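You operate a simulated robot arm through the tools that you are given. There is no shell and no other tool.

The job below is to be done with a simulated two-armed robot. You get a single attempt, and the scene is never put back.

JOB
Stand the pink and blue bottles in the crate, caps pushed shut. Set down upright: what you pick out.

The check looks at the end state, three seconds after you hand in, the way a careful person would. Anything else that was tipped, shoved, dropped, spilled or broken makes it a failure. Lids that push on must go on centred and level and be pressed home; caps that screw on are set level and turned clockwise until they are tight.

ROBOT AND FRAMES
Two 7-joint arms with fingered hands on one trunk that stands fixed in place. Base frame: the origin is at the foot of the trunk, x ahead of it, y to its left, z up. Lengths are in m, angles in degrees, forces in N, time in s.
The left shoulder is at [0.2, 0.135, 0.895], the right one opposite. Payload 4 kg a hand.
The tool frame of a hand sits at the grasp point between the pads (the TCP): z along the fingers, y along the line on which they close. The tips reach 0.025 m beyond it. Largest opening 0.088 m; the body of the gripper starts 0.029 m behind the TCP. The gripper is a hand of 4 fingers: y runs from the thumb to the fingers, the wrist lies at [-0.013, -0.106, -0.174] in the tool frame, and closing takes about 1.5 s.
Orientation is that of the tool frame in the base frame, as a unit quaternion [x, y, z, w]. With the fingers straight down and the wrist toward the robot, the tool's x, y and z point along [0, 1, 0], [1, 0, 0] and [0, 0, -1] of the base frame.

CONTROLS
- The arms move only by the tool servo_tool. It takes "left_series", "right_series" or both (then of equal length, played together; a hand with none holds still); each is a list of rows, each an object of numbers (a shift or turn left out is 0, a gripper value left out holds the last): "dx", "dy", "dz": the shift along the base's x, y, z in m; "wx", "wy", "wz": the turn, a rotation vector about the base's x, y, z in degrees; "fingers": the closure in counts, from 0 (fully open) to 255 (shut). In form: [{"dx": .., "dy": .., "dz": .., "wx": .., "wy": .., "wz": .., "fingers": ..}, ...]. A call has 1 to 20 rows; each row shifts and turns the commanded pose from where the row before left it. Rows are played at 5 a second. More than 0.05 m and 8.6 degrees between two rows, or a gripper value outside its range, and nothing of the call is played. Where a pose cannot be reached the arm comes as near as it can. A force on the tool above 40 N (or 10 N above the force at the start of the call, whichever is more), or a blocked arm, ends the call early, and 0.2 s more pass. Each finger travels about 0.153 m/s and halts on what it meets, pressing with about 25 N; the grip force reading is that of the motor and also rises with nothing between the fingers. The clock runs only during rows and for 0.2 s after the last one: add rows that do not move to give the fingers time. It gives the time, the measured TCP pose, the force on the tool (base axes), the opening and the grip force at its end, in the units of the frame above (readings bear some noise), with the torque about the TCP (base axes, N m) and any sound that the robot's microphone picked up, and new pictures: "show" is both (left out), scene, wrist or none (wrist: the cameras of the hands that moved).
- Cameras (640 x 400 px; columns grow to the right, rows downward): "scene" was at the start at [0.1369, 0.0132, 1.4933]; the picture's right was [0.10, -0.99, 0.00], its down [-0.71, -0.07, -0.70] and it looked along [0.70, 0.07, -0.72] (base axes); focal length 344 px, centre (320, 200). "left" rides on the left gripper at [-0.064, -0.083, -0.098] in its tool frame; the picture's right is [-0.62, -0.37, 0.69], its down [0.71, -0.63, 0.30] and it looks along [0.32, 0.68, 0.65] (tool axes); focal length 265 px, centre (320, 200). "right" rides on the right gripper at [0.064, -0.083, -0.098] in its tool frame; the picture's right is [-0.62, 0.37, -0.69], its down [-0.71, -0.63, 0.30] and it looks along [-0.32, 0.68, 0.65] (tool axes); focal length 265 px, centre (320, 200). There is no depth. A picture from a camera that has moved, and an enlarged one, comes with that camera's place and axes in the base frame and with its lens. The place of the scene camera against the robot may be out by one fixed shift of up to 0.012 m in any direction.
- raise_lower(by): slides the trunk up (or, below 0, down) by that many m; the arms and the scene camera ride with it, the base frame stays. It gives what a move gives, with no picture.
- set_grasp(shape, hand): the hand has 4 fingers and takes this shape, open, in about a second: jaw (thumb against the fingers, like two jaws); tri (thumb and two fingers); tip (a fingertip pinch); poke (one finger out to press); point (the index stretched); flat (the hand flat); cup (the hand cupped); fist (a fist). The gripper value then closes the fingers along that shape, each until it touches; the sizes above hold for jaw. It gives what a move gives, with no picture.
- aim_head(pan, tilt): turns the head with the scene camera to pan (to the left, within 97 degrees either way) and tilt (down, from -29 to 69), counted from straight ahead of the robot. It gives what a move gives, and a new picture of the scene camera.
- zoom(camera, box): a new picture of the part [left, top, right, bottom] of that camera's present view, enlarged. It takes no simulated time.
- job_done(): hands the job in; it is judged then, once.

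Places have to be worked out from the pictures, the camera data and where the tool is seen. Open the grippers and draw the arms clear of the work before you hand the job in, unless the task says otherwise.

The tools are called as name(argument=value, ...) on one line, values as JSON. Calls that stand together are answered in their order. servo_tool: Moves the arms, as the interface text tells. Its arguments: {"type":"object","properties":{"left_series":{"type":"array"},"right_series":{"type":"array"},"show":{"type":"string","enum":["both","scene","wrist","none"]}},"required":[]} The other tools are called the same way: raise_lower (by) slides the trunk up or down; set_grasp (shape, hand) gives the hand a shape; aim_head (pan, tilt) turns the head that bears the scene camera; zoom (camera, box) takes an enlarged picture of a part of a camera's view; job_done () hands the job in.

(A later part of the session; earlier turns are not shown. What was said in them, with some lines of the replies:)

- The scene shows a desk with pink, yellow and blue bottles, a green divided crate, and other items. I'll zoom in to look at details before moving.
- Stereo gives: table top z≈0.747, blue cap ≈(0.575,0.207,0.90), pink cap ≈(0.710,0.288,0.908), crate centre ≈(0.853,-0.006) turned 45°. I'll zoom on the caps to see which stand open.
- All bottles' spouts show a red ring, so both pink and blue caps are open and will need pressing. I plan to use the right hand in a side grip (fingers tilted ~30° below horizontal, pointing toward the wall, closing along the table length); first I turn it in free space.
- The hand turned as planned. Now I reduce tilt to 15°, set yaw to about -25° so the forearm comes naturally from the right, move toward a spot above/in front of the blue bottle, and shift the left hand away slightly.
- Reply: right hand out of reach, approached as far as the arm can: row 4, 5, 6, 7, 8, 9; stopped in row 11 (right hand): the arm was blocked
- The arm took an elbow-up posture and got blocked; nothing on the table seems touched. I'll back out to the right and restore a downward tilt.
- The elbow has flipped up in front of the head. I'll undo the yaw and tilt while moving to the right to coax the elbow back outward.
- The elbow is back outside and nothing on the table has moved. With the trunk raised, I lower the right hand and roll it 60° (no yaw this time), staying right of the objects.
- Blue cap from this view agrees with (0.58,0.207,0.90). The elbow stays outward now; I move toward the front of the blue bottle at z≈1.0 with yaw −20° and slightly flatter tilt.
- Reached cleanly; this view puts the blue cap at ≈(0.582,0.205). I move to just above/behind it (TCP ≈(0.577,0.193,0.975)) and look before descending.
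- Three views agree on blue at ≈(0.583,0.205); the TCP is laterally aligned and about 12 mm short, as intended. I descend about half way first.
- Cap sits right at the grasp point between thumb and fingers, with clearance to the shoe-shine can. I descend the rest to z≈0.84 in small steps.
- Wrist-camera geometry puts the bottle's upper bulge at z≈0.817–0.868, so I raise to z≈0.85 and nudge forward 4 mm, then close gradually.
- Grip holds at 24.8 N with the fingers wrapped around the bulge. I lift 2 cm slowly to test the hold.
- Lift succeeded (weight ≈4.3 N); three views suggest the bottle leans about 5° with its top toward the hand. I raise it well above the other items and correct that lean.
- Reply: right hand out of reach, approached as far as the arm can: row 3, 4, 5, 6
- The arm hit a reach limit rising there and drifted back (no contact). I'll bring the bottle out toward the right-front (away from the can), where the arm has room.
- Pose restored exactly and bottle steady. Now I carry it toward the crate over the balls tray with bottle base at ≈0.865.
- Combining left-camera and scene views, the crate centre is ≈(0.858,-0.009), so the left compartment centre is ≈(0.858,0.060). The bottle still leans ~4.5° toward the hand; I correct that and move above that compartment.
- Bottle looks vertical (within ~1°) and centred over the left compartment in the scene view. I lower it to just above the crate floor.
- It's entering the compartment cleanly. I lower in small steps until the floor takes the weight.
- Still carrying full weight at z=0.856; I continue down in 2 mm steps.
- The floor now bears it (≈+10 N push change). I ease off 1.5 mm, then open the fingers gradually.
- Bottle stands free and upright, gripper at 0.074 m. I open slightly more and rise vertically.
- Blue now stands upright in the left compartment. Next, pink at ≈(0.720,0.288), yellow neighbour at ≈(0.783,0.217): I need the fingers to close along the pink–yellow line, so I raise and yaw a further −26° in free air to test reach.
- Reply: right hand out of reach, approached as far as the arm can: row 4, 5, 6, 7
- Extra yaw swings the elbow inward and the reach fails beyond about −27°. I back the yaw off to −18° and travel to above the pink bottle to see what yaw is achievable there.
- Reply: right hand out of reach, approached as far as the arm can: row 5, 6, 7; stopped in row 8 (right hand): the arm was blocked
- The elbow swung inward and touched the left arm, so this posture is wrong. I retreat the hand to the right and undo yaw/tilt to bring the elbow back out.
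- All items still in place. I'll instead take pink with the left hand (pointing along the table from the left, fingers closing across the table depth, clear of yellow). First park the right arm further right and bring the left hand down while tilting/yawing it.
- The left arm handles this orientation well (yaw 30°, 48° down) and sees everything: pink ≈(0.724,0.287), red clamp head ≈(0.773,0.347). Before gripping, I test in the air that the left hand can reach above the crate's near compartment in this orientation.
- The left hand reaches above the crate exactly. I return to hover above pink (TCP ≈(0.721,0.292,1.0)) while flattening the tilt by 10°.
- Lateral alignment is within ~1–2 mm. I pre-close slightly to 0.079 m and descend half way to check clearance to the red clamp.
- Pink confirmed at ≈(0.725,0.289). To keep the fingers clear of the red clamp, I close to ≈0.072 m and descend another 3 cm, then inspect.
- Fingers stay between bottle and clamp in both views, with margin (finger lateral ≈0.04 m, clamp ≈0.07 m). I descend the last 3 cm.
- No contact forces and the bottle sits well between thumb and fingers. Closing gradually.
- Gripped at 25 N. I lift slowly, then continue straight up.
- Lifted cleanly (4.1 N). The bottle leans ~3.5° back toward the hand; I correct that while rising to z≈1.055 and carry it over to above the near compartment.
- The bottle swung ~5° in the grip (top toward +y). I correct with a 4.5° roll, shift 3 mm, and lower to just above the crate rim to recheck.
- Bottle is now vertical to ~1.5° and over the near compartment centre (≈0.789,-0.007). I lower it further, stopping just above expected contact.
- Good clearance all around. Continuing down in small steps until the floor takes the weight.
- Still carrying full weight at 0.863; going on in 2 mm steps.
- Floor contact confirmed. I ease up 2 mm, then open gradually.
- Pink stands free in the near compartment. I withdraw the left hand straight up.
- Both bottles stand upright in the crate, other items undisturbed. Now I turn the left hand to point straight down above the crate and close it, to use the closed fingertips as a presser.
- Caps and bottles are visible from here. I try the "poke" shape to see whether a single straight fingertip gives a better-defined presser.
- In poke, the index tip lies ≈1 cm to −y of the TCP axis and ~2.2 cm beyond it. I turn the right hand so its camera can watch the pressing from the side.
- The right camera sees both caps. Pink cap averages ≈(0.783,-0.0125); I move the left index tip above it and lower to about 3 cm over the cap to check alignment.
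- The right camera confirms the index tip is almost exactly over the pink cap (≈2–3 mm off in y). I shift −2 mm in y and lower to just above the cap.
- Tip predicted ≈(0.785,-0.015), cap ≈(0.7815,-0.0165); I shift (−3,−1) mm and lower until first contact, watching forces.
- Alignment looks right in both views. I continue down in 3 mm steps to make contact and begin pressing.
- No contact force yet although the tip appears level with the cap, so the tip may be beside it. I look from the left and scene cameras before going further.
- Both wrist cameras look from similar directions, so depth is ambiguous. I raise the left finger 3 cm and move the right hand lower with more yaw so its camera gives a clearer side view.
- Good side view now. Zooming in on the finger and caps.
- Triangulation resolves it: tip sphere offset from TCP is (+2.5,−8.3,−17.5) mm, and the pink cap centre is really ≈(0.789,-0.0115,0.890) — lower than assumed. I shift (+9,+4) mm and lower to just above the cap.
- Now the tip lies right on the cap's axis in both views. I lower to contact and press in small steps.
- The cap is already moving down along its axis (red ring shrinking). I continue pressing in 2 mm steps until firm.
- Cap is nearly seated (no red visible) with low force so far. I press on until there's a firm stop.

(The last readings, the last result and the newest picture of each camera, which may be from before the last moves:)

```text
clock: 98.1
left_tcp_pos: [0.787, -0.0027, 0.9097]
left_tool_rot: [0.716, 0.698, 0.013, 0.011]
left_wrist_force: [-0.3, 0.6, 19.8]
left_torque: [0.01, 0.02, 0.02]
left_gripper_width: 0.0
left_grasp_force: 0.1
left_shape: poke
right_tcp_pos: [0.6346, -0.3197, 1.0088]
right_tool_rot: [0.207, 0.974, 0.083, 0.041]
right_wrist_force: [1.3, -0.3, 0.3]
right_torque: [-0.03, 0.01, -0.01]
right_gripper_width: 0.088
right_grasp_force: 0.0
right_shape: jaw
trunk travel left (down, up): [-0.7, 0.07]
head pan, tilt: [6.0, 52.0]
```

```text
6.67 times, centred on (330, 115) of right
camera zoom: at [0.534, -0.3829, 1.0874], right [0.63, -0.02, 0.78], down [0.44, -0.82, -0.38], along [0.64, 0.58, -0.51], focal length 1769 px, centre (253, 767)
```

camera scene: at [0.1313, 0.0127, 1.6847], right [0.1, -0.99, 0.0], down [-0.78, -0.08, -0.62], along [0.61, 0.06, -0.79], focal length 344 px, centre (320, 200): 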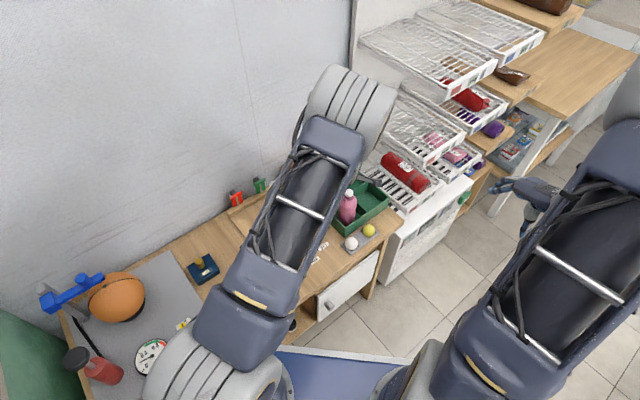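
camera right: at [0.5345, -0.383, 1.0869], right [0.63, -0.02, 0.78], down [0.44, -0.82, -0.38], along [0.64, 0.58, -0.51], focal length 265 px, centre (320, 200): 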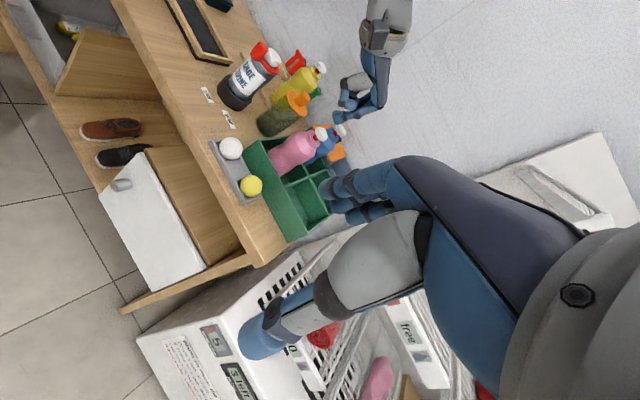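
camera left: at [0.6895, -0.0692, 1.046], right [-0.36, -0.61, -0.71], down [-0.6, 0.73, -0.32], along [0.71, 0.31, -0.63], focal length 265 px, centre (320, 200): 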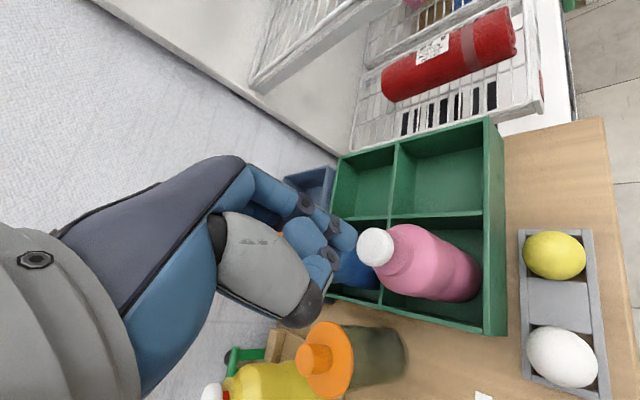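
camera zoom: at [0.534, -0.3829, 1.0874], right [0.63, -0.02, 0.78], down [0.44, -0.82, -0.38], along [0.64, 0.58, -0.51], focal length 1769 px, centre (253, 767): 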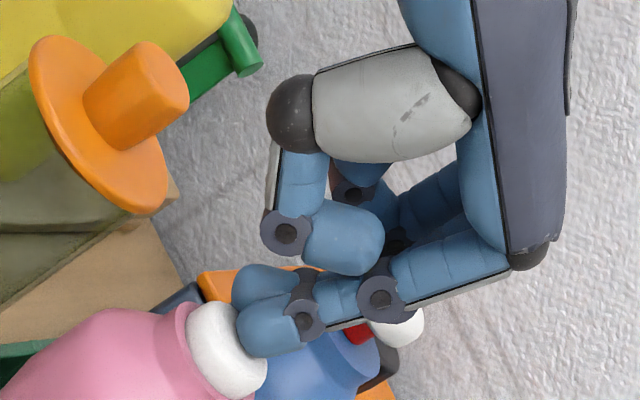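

Firm stop at ~20 N with the cap against the collar. One more small push to make sure it's fully home, then I retract.

servo_tool(left_series=[{"dz": -0.001}, {"dz": -0.001}, {"dz": -0.001}, {}], show="none")

servo_tool(left_series=[{"dz": 0.005}, {"dz": 0.01}, {"dz": 0.015}, {"dz": 0.02}, {"dz": 0.02}, {}], show="none")

zoom(camera="right", box=[290, 85, 370, 165])

zoom(camera="left", box=[340, 200, 500, 320])

```text
clock: 99.1
left_tcp_pos: [0.7886, -0.0022, 0.9082]
left_tool_rot: [0.715, 0.699, 0.014, 0.012]
left_wrist_force: [-1.6, 1.8, 31.6]
left_torque: [0.09, 0.04, -0.03]
left_gripper_width: 0.0001
left_grasp_force: 0.0
left_shape: poke
right_tcp_pos: [0.6362, -0.3194, 1.0081]
right_tool_rot: [0.207, 0.974, 0.082, 0.041]
right_wrist_force: [0.4, 0.3, 0.4]
right_torque: [-0.01, 0.0, 0.02]
right_gripper_width: 0.0879
right_grasp_force: 0.1
right_shape: jaw
trunk travel left (down, up): [-0.7, 0.07]
head pan, tilt: [6.0, 52.0]
```

```text
clock: 100.5
left_tcp_pos: [0.7845, -0.003, 0.9762]
left_tool_rot: [0.714, 0.699, 0.011, 0.01]
left_wrist_force: [-0.1, -0.4, 0.0]
left_torque: [-0.01, -0.01, 0.03]
left_gripper_width: 0.0
left_grasp_force: 0.0
left_shape: poke
right_tcp_pos: [0.6362, -0.3201, 1.0076]
right_tool_rot: [0.208, 0.974, 0.083, 0.042]
right_wrist_force: [0.0, 0.4, -0.4]
right_torque: [0.01, -0.02, 0.01]
right_gripper_width: 0.0881
right_grasp_force: 0.0
right_shape: jaw
trunk travel left (down, up): [-0.7, 0.07]
head pan, tilt: [6.0, 52.0]
```

```text
5.00 times, centred on (330, 125) of right
camera zoom: at [0.5344, -0.383, 1.087], right [0.63, -0.02, 0.78], down [0.44, -0.82, -0.38], along [0.64, 0.58, -0.51], focal length 1327 px, centre (270, 575)
```

zoom: 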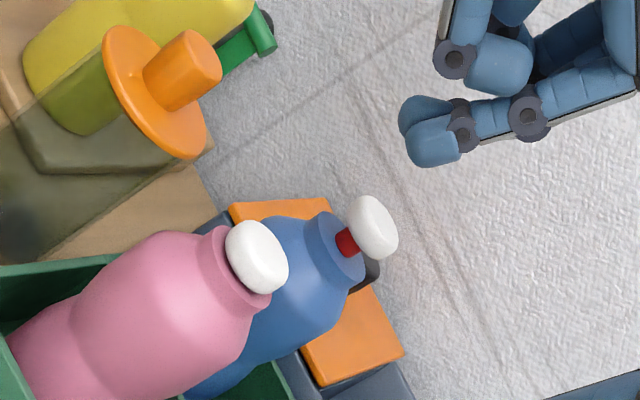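

```text
3.33 times, centred on (420, 260) of left
camera zoom: at [0.6971, -0.0655, 1.0699], right [-0.36, -0.61, -0.71], down [-0.6, 0.73, -0.32], along [0.71, 0.31, -0.63], focal length 885 px, centre (-13, 0)
```

zoom: 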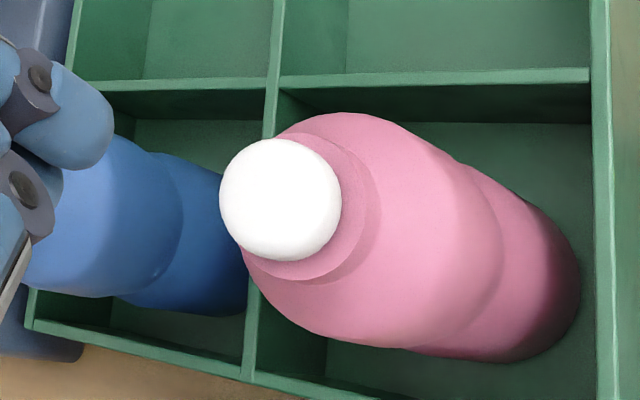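

Pink's cap is shut, centred and level. Next the blue cap, at ≈(0.857,0.0595): move the fingertip over it at safe height and check.

servo_tool(left_series=[{"dx": 0.0235, "dy": 0.0237}, {"dx": 0.0235, "dy": 0.0237}, {"dx": 0.0235, "dy": 0.0237}, {"dz": -0.01}, {"dz": -0.01}, {"dz": -0.01}, {}, {}], show="wrist")

zoom(camera="right", box=[290, 85, 370, 165])

zoom(camera="left", box=[260, 180, 420, 300])

```text
clock: 102.3
left_tcp_pos: [0.8568, 0.0689, 0.9444]
left_tool_rot: [0.715, 0.699, 0.011, 0.011]
left_wrist_force: [0.5, 0.1, 0.4]
left_torque: [0.01, -0.02, -0.01]
left_gripper_width: 0.0
left_grasp_force: 0.1
left_shape: poke
right_tcp_pos: [0.6357, -0.3201, 1.0082]
right_tool_rot: [0.208, 0.974, 0.083, 0.041]
right_wrist_force: [-0.5, -1.4, 0.7]
right_torque: [-0.03, 0.0, -0.02]
right_gripper_width: 0.0878
right_grasp_force: 0.1
right_shape: jaw
trunk travel left (down, up): [-0.7, 0.07]
head pan, tilt: [6.0, 52.0]
camera left: at [0.7686, 0.0057, 1.0392], right [-0.36, -0.61, -0.71], down [-0.6, 0.73, -0.32], along [0.71, 0.31, -0.63], focal length 265 px, centre (320, 200)
```

left: 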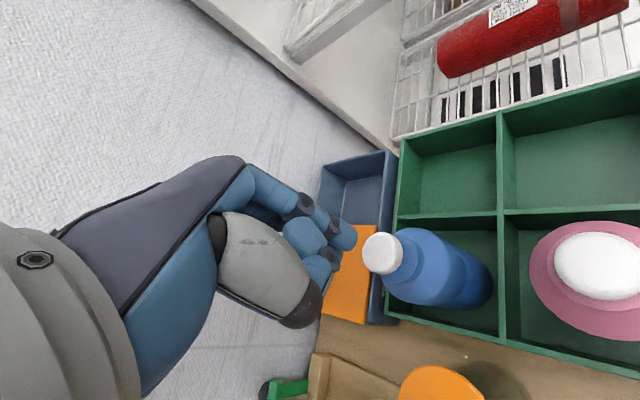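

```text
5.00 times, centred on (330, 125) of right
camera zoom: at [0.5344, -0.3829, 1.087], right [0.63, -0.02, 0.78], down [0.44, -0.82, -0.38], along [0.64, 0.58, -0.51], focal length 1327 px, centre (270, 575)
```

zoom: 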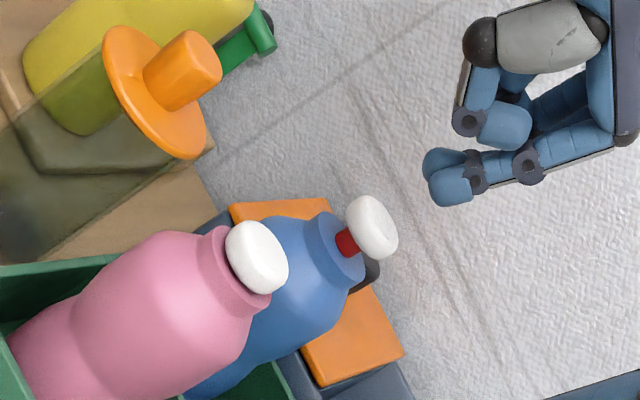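

```text
3.33 times, centred on (340, 240) of left
camera zoom: at [0.7686, 0.0057, 1.0392], right [-0.36, -0.61, -0.71], down [-0.6, 0.73, -0.32], along [0.71, 0.31, -0.63], focal length 885 px, centre (253, 67)
```

zoom: 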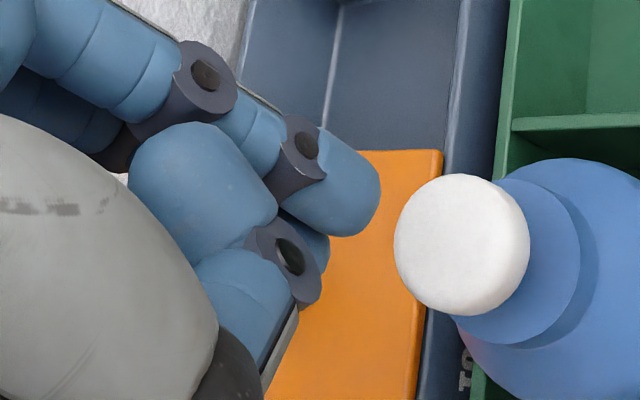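

Finger is over the blue cap (cap ≈(0.856,0.0595), tip ≈(0.859,0.0606)); I shift −2 mm in x and lower to contact.

servo_tool(left_series=[{"dx": -0.002, "dy": -0.001}, {"dz": -0.008}, {"dz": -0.007}, {"dz": -0.004}, {}], show="none")

zoom(camera="right", box=[300, 85, 380, 145])

zoom(camera="left", box=[260, 180, 420, 300])

```text
clock: 103.5
left_tcp_pos: [0.8555, 0.0688, 0.9273]
left_tool_rot: [0.715, 0.699, 0.012, 0.01]
left_wrist_force: [0.2, 0.6, 0.2]
left_torque: [0.0, -0.02, 0.0]
left_gripper_width: 0.0
left_grasp_force: 0.1
left_shape: poke
right_tcp_pos: [0.6363, -0.3204, 1.0081]
right_tool_rot: [0.208, 0.974, 0.083, 0.042]
right_wrist_force: [0.3, -0.3, 0.5]
right_torque: [-0.01, -0.03, -0.01]
right_gripper_width: 0.0878
right_grasp_force: 0.1
right_shape: jaw
trunk travel left (down, up): [-0.7, 0.07]
head pan, tilt: [6.0, 52.0]
```

```text
6.67 times, centred on (340, 115) of right
camera zoom: at [0.5344, -0.3829, 1.087], right [0.63, -0.02, 0.78], down [0.44, -0.82, -0.38], along [0.64, 0.58, -0.51], focal length 1769 px, centre (187, 767)
```

zoom: 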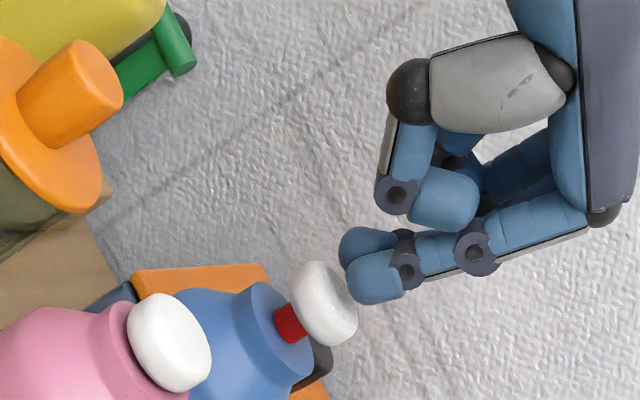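

```text
3.33 times, centred on (340, 240) of left
camera zoom: at [0.7669, 0.0048, 1.0207], right [-0.36, -0.61, -0.71], down [-0.6, 0.73, -0.32], along [0.71, 0.31, -0.63], focal length 885 px, centre (253, 67)
```

zoom: 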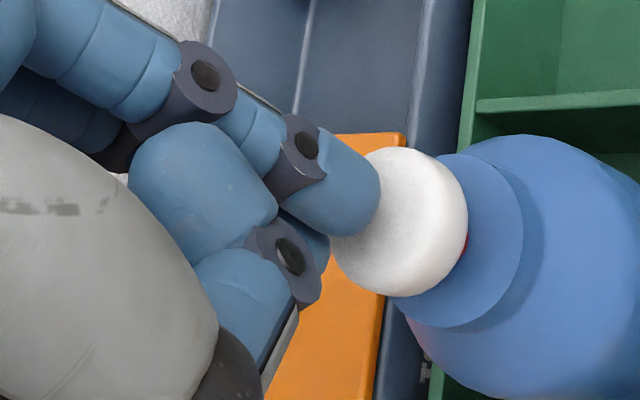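

Aligned in both views, just above contact. Pressing down in steps as before.

servo_tool(left_series=[{"dz": -0.004}, {"dz": -0.003}, {"dz": -0.003}, {"dz": -0.002}, {}], show="none")

zoom(camera="right", box=[300, 85, 380, 145])

servo_tool(left_series=[{"dz": -0.001}, {"dz": -0.001}, {"dz": -0.001}, {}], show="none")

zoom(camera="right", box=[300, 85, 380, 145])

```text
clock: 104.7
left_tcp_pos: [0.8558, 0.0678, 0.9157]
left_tool_rot: [0.715, 0.699, 0.012, 0.01]
left_wrist_force: [0.2, -0.6, 1.1]
left_torque: [-0.03, 0.02, -0.02]
left_gripper_width: 0.0
left_grasp_force: 0.1
left_shape: poke
right_tcp_pos: [0.6379, -0.3198, 1.0085]
right_tool_rot: [0.208, 0.974, 0.083, 0.042]
right_wrist_force: [-0.1, 0.5, -0.3]
right_torque: [-0.01, -0.01, 0.03]
right_gripper_width: 0.088
right_grasp_force: 0.1
right_shape: jaw
trunk travel left (down, up): [-0.7, 0.07]
head pan, tilt: [6.0, 52.0]
```

```text
6.67 times, centred on (340, 115) of right
camera zoom: at [0.5344, -0.3829, 1.087], right [0.63, -0.02, 0.78], down [0.44, -0.82, -0.38], along [0.64, 0.58, -0.51], focal length 1769 px, centre (187, 767)
```

zoom: 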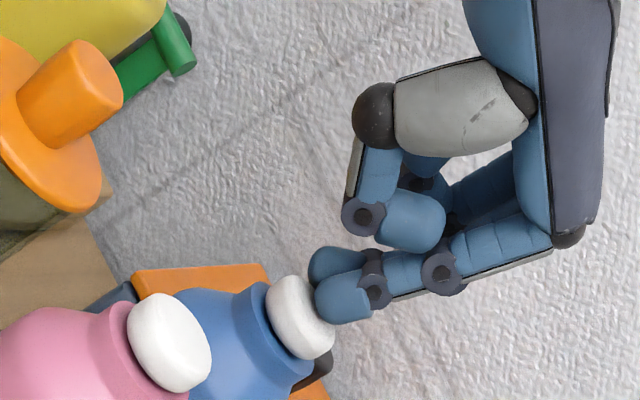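

```text
clock: 105.7
left_tcp_pos: [0.8554, 0.0675, 0.9129]
left_tool_rot: [0.715, 0.699, 0.013, 0.013]
left_wrist_force: [0.6, 0.7, 8.7]
left_torque: [0.08, 0.01, -0.01]
left_gripper_width: 0.0001
left_grasp_force: 0.1
left_shape: poke
right_tcp_pos: [0.6357, -0.3193, 1.0087]
right_tool_rot: [0.208, 0.974, 0.084, 0.042]
right_wrist_force: [-0.3, -0.1, -0.5]
right_torque: [0.04, 0.02, 0.01]
right_gripper_width: 0.0878
right_grasp_force: 0.0
right_shape: jaw
trunk travel left (down, up): [-0.7, 0.07]
head pan, tilt: [6.0, 52.0]
```

```text
6.67 times, centred on (340, 115) of right
camera zoom: at [0.5343, -0.3829, 1.0872], right [0.63, -0.02, 0.78], down [0.44, -0.82, -0.38], along [0.64, 0.58, -0.51], focal length 1769 px, centre (187, 767)
```

zoom: 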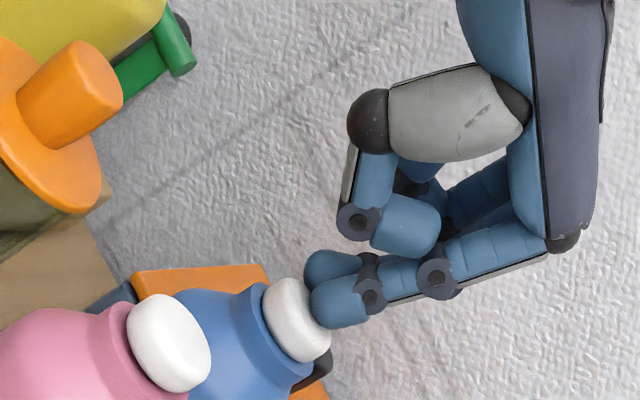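

The cap is down against the collar at ~9 N; I push to ~30 N as with the pink one, then retract.

servo_tool(left_series=[{"dz": -0.001}, {"dz": -0.001}, {"dz": -0.001}, {"dz": -0.001}, {}], show="none")

servo_tool(left_series=[{"dz": -0.001}, {"dz": -0.001}, {}], show="none")

```text
clock: 106.9
left_tcp_pos: [0.8567, 0.0688, 0.9098]
left_tool_rot: [0.715, 0.699, 0.013, 0.012]
left_wrist_force: [1.9, 0.5, 22.9]
left_torque: [0.08, -0.02, 0.0]
left_gripper_width: 0.0
left_grasp_force: 0.0
left_shape: poke
right_tcp_pos: [0.6363, -0.3209, 1.0076]
right_tool_rot: [0.208, 0.974, 0.083, 0.042]
right_wrist_force: [0.4, 0.1, 0.0]
right_torque: [0.01, -0.01, 0.0]
right_gripper_width: 0.0878
right_grasp_force: 0.0
right_shape: jaw
trunk travel left (down, up): [-0.7, 0.07]
head pan, tilt: [6.0, 52.0]
```

```text
clock: 107.7
left_tcp_pos: [0.8575, 0.068, 0.9082]
left_tool_rot: [0.715, 0.699, 0.014, 0.012]
left_wrist_force: [-0.2, 0.9, 28.9]
left_torque: [0.07, 0.04, 0.01]
left_gripper_width: 0.0
left_grasp_force: 0.1
left_shape: poke
right_tcp_pos: [0.6361, -0.3197, 1.0093]
right_tool_rot: [0.207, 0.974, 0.083, 0.041]
right_wrist_force: [0.6, -0.2, 0.7]
right_torque: [-0.01, 0.01, 0.02]
right_gripper_width: 0.0881
right_grasp_force: 0.1
right_shape: jaw
trunk travel left (down, up): [-0.7, 0.07]
head pan, tilt: [6.0, 52.0]
```

Blue's cap is firmly seated at ~29 N. I retract the left hand straight up, then back and left, clear of the work.

servo_tool(left_series=[{"dz": 0.006}, {"dz": 0.015}, {"dz": 0.03}, {"dz": 0.04}, {"dz": 0.04}, {"dz": 0.04}, {"dz": 0.03}, {"dx": -0.03, "dy": 0.03, "dz": 0.01}, {"dx": -0.03, "dy": 0.03, "dz": 0.01}, {"dx": -0.03, "dy": 0.03, "dz": 0.01}, {"dx": -0.03, "dy": 0.03, "dz": 0.01}, {"dx": -0.03, "dy": 0.03}, {"dx": -0.03, "dy": 0.03}, {"dx": -0.03, "dy": 0.03}, {"dx": -0.03, "dy": 0.03}, {"dx": -0.03, "dy": 0.03}, {"dx": -0.03, "dy": 0.03}, {}])

zoom(camera="scene", box=[280, 150, 420, 250])

zoom(camera="right", box=[250, 85, 390, 185])

zoom(camera="scene", box=[170, 150, 350, 310])

```text
clock: 111.5
left_tcp_pos: [0.5555, 0.3691, 1.1466]
left_tool_rot: [0.716, 0.698, 0.011, 0.01]
left_wrist_force: [-0.1, -0.6, 0.3]
left_torque: [0.02, 0.01, 0.04]
left_gripper_width: 0.0003
left_grasp_force: 0.1
left_shape: poke
right_tcp_pos: [0.6349, -0.3197, 1.0087]
right_tool_rot: [0.207, 0.974, 0.084, 0.041]
right_wrist_force: [0.4, 0.0, -0.9]
right_torque: [-0.04, 0.03, -0.01]
right_gripper_width: 0.088
right_grasp_force: 0.1
right_shape: jaw
trunk travel left (down, up): [-0.7, 0.07]
head pan, tilt: [6.0, 52.0]
camera scene: at [0.1313, 0.0127, 1.6847], right [0.1, -0.99, 0.0], down [-0.78, -0.08, -0.62], along [0.61, 0.06, -0.79], focal length 344 px, centre (320, 200)
camera left: at [0.4671, 0.306, 1.2403], right [-0.36, -0.61, -0.71], down [-0.6, 0.73, -0.32], along [0.71, 0.31, -0.63], focal length 265 px, centre (320, 200)
```

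scene: 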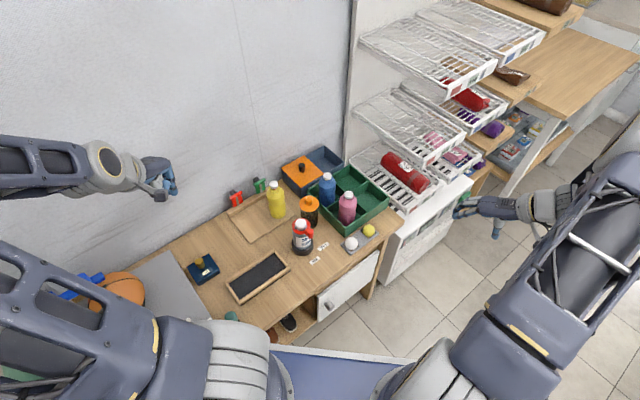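
left: 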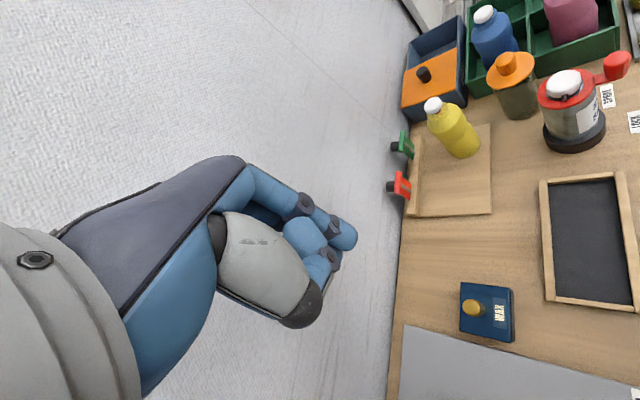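

```text
4.00 times, centred on (350, 200) of scene
camera zoom: at [0.1313, 0.0127, 1.6847], right [0.1, -0.99, 0.0], down [-0.78, -0.08, -0.62], along [0.61, 0.06, -0.79], focal length 1378 px, centre (200, 200)
```

zoom: 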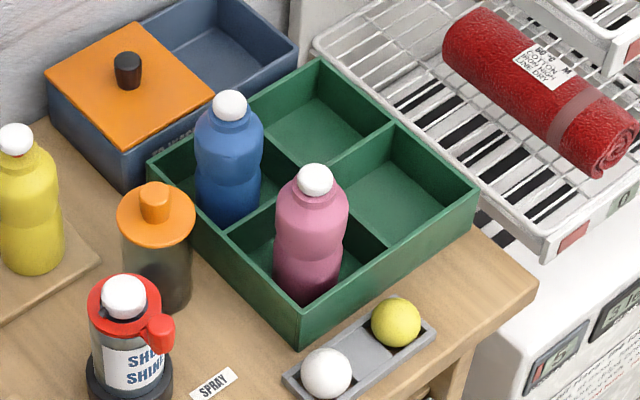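

```text
4.00 times, centred on (320, 135) of right
camera zoom: at [0.5345, -0.3829, 1.0871], right [0.63, -0.02, 0.78], down [0.44, -0.82, -0.38], along [0.64, 0.58, -0.51], focal length 1062 px, centre (320, 460)
```

zoom: 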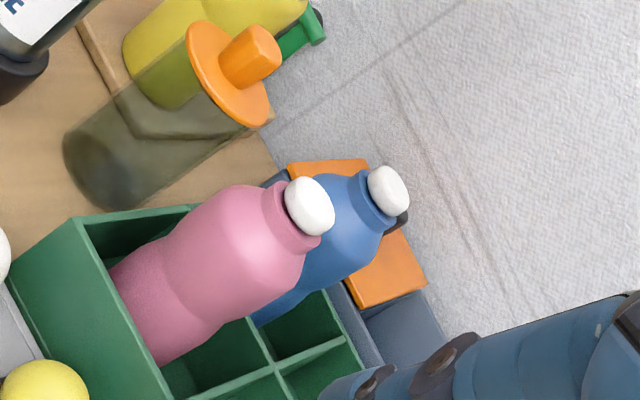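

```text
2.50 times, centred on (260, 230) of scene
camera zoom: at [0.1313, 0.0127, 1.6847], right [0.1, -0.99, 0.0], down [-0.78, -0.08, -0.62], along [0.61, 0.06, -0.79], focal length 861 px, centre (470, 125)
```

zoom: 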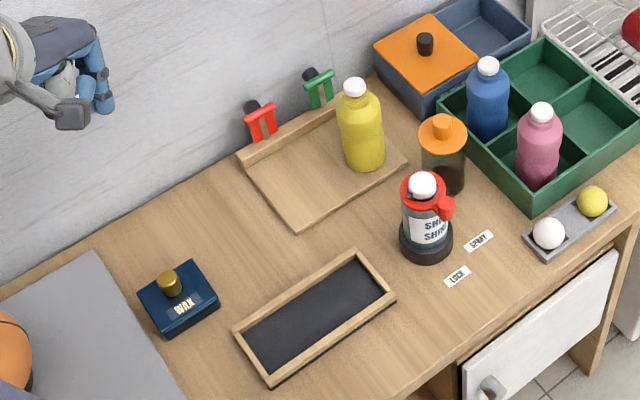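

Both bottles stand upright in the crate with no red showing; everything else is in place. I check the caps close up and open the left gripper.

zoom(camera="scene", box=[315, 165, 365, 205])

set_grasp(hand="left", shape="jaw")

servo_tool(left_series=[{"fingers": 0}, {"dx": -0.02, "dy": 0.01}, {"dx": -0.02, "dy": 0.01}, {}, {}], right_series=[{"fingers": 0}, {"dx": -0.02, "dy": -0.01}, {"dx": -0.02, "dy": -0.01}, {}, {}])

```text
10.00 times, centred on (340, 185) of scene
camera zoom: at [0.1313, 0.0127, 1.6847], right [0.1, -0.99, 0.0], down [-0.78, -0.08, -0.62], along [0.61, 0.06, -0.79], focal length 3444 px, centre (120, 350)
```

zoom: 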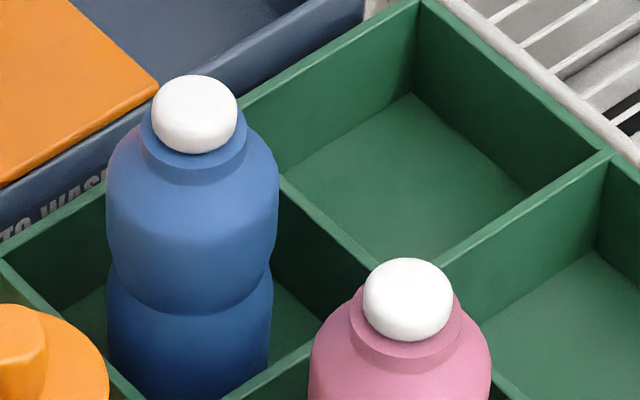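

```text
clock: 112.4
left_tcp_pos: [0.5566, 0.3684, 1.1457]
left_tool_rot: [0.715, 0.699, 0.011, 0.011]
left_wrist_force: [0.4, -0.6, 0.5]
left_torque: [-0.01, 0.01, 0.02]
left_gripper_width: 0.0883
left_grasp_force: 0.0
left_shape: jaw
right_tcp_pos: [0.636, -0.3193, 1.0073]
right_tool_rot: [0.207, 0.974, 0.083, 0.042]
right_wrist_force: [-0.7, 0.0, 0.7]
right_torque: [0.0, -0.02, 0.05]
right_gripper_width: 0.0876
right_grasp_force: 0.1
right_shape: jaw
trunk travel left (down, up): [-0.7, 0.07]
head pan, tilt: [6.0, 52.0]
```

```text
clock: 113.6
left_tcp_pos: [0.5155, 0.3887, 1.1468]
left_tool_rot: [0.715, 0.698, 0.012, 0.01]
left_wrist_force: [-0.2, -0.3, 0.1]
left_torque: [-0.04, -0.01, -0.04]
left_gripper_width: 0.0881
left_grasp_force: 0.0
left_shape: jaw
right_tcp_pos: [0.5966, -0.3387, 1.0071]
right_tool_rot: [0.208, 0.974, 0.082, 0.04]
right_wrist_force: [-0.7, -0.3, -0.3]
right_torque: [-0.05, 0.01, 0.02]
right_gripper_width: 0.088
right_grasp_force: 0.1
right_shape: jaw
trunk travel left (down, up): [-0.7, 0.07]
head pan, tilt: [6.0, 52.0]
camera scene: at [0.1312, 0.0128, 1.6847], right [0.1, -0.99, 0.0], down [-0.78, -0.08, -0.62], along [0.61, 0.06, -0.79], focal length 344 px, centre (320, 200)
camera right: at [0.4946, -0.4024, 1.0864], right [0.63, -0.02, 0.78], down [0.44, -0.82, -0.38], along [0.64, 0.58, -0.51], focal length 265 px, centre (320, 200)
camera left: at [0.4268, 0.3252, 1.2402], right [-0.36, -0.61, -0.71], down [-0.6, 0.73, -0.32], along [0.71, 0.31, -0.63], focal length 265 px, centre (320, 200)
```

scene: 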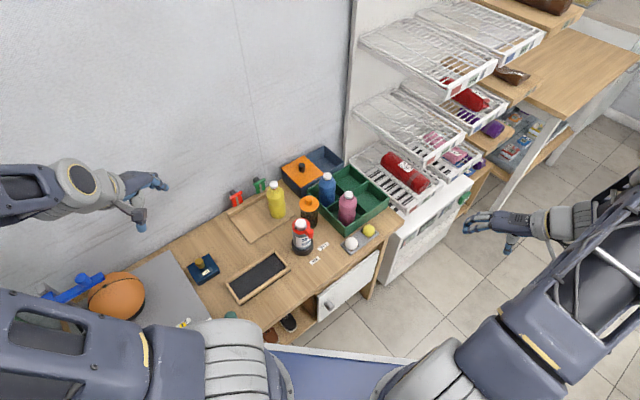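
right: 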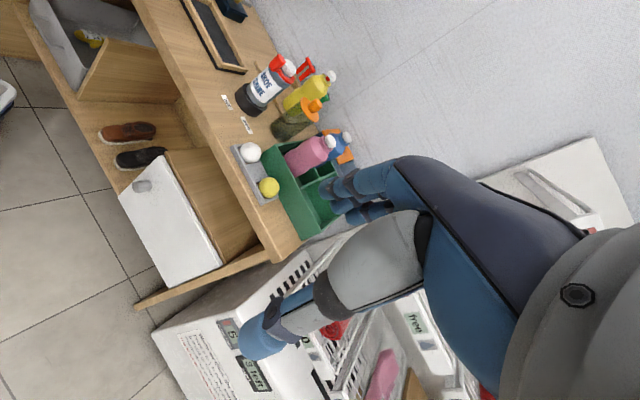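
left: 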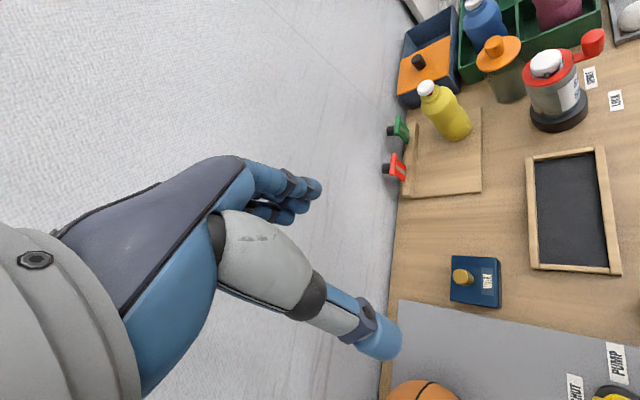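

Both caps are level and fully down, both bottles are upright in their compartments, the grippers are open and the arms are clear. Handing in.

job_done()

```text
The job is handed in.
```

The pink and blue bottles are standing upright in the green crate with their caps pushed shut, and I've handed the job in. I don't have the check's verdict.

- **Blue bottle:** it stands in the crate's left compartment. I pressed its cap down until it stopped, at about 29 N.
- **Pink bottle:** it stands in the near compartment. I pressed its cap down until it stopped, at about 32 N.
- **Caps:** in the close-up pictures afterwards, both looked level and centred, with no red ring showing.
- **Everything else:** in the final pictures the yellow bottle, canister, shoe-shine can, clamps and balls looked where they started, and nothing looked tipped or spilled. While I was working out how to reach the bottles, the right arm was blocked twice by another part of the robot, but it never hit anything on the table.

Both hands are open and the arms are clear of the table.
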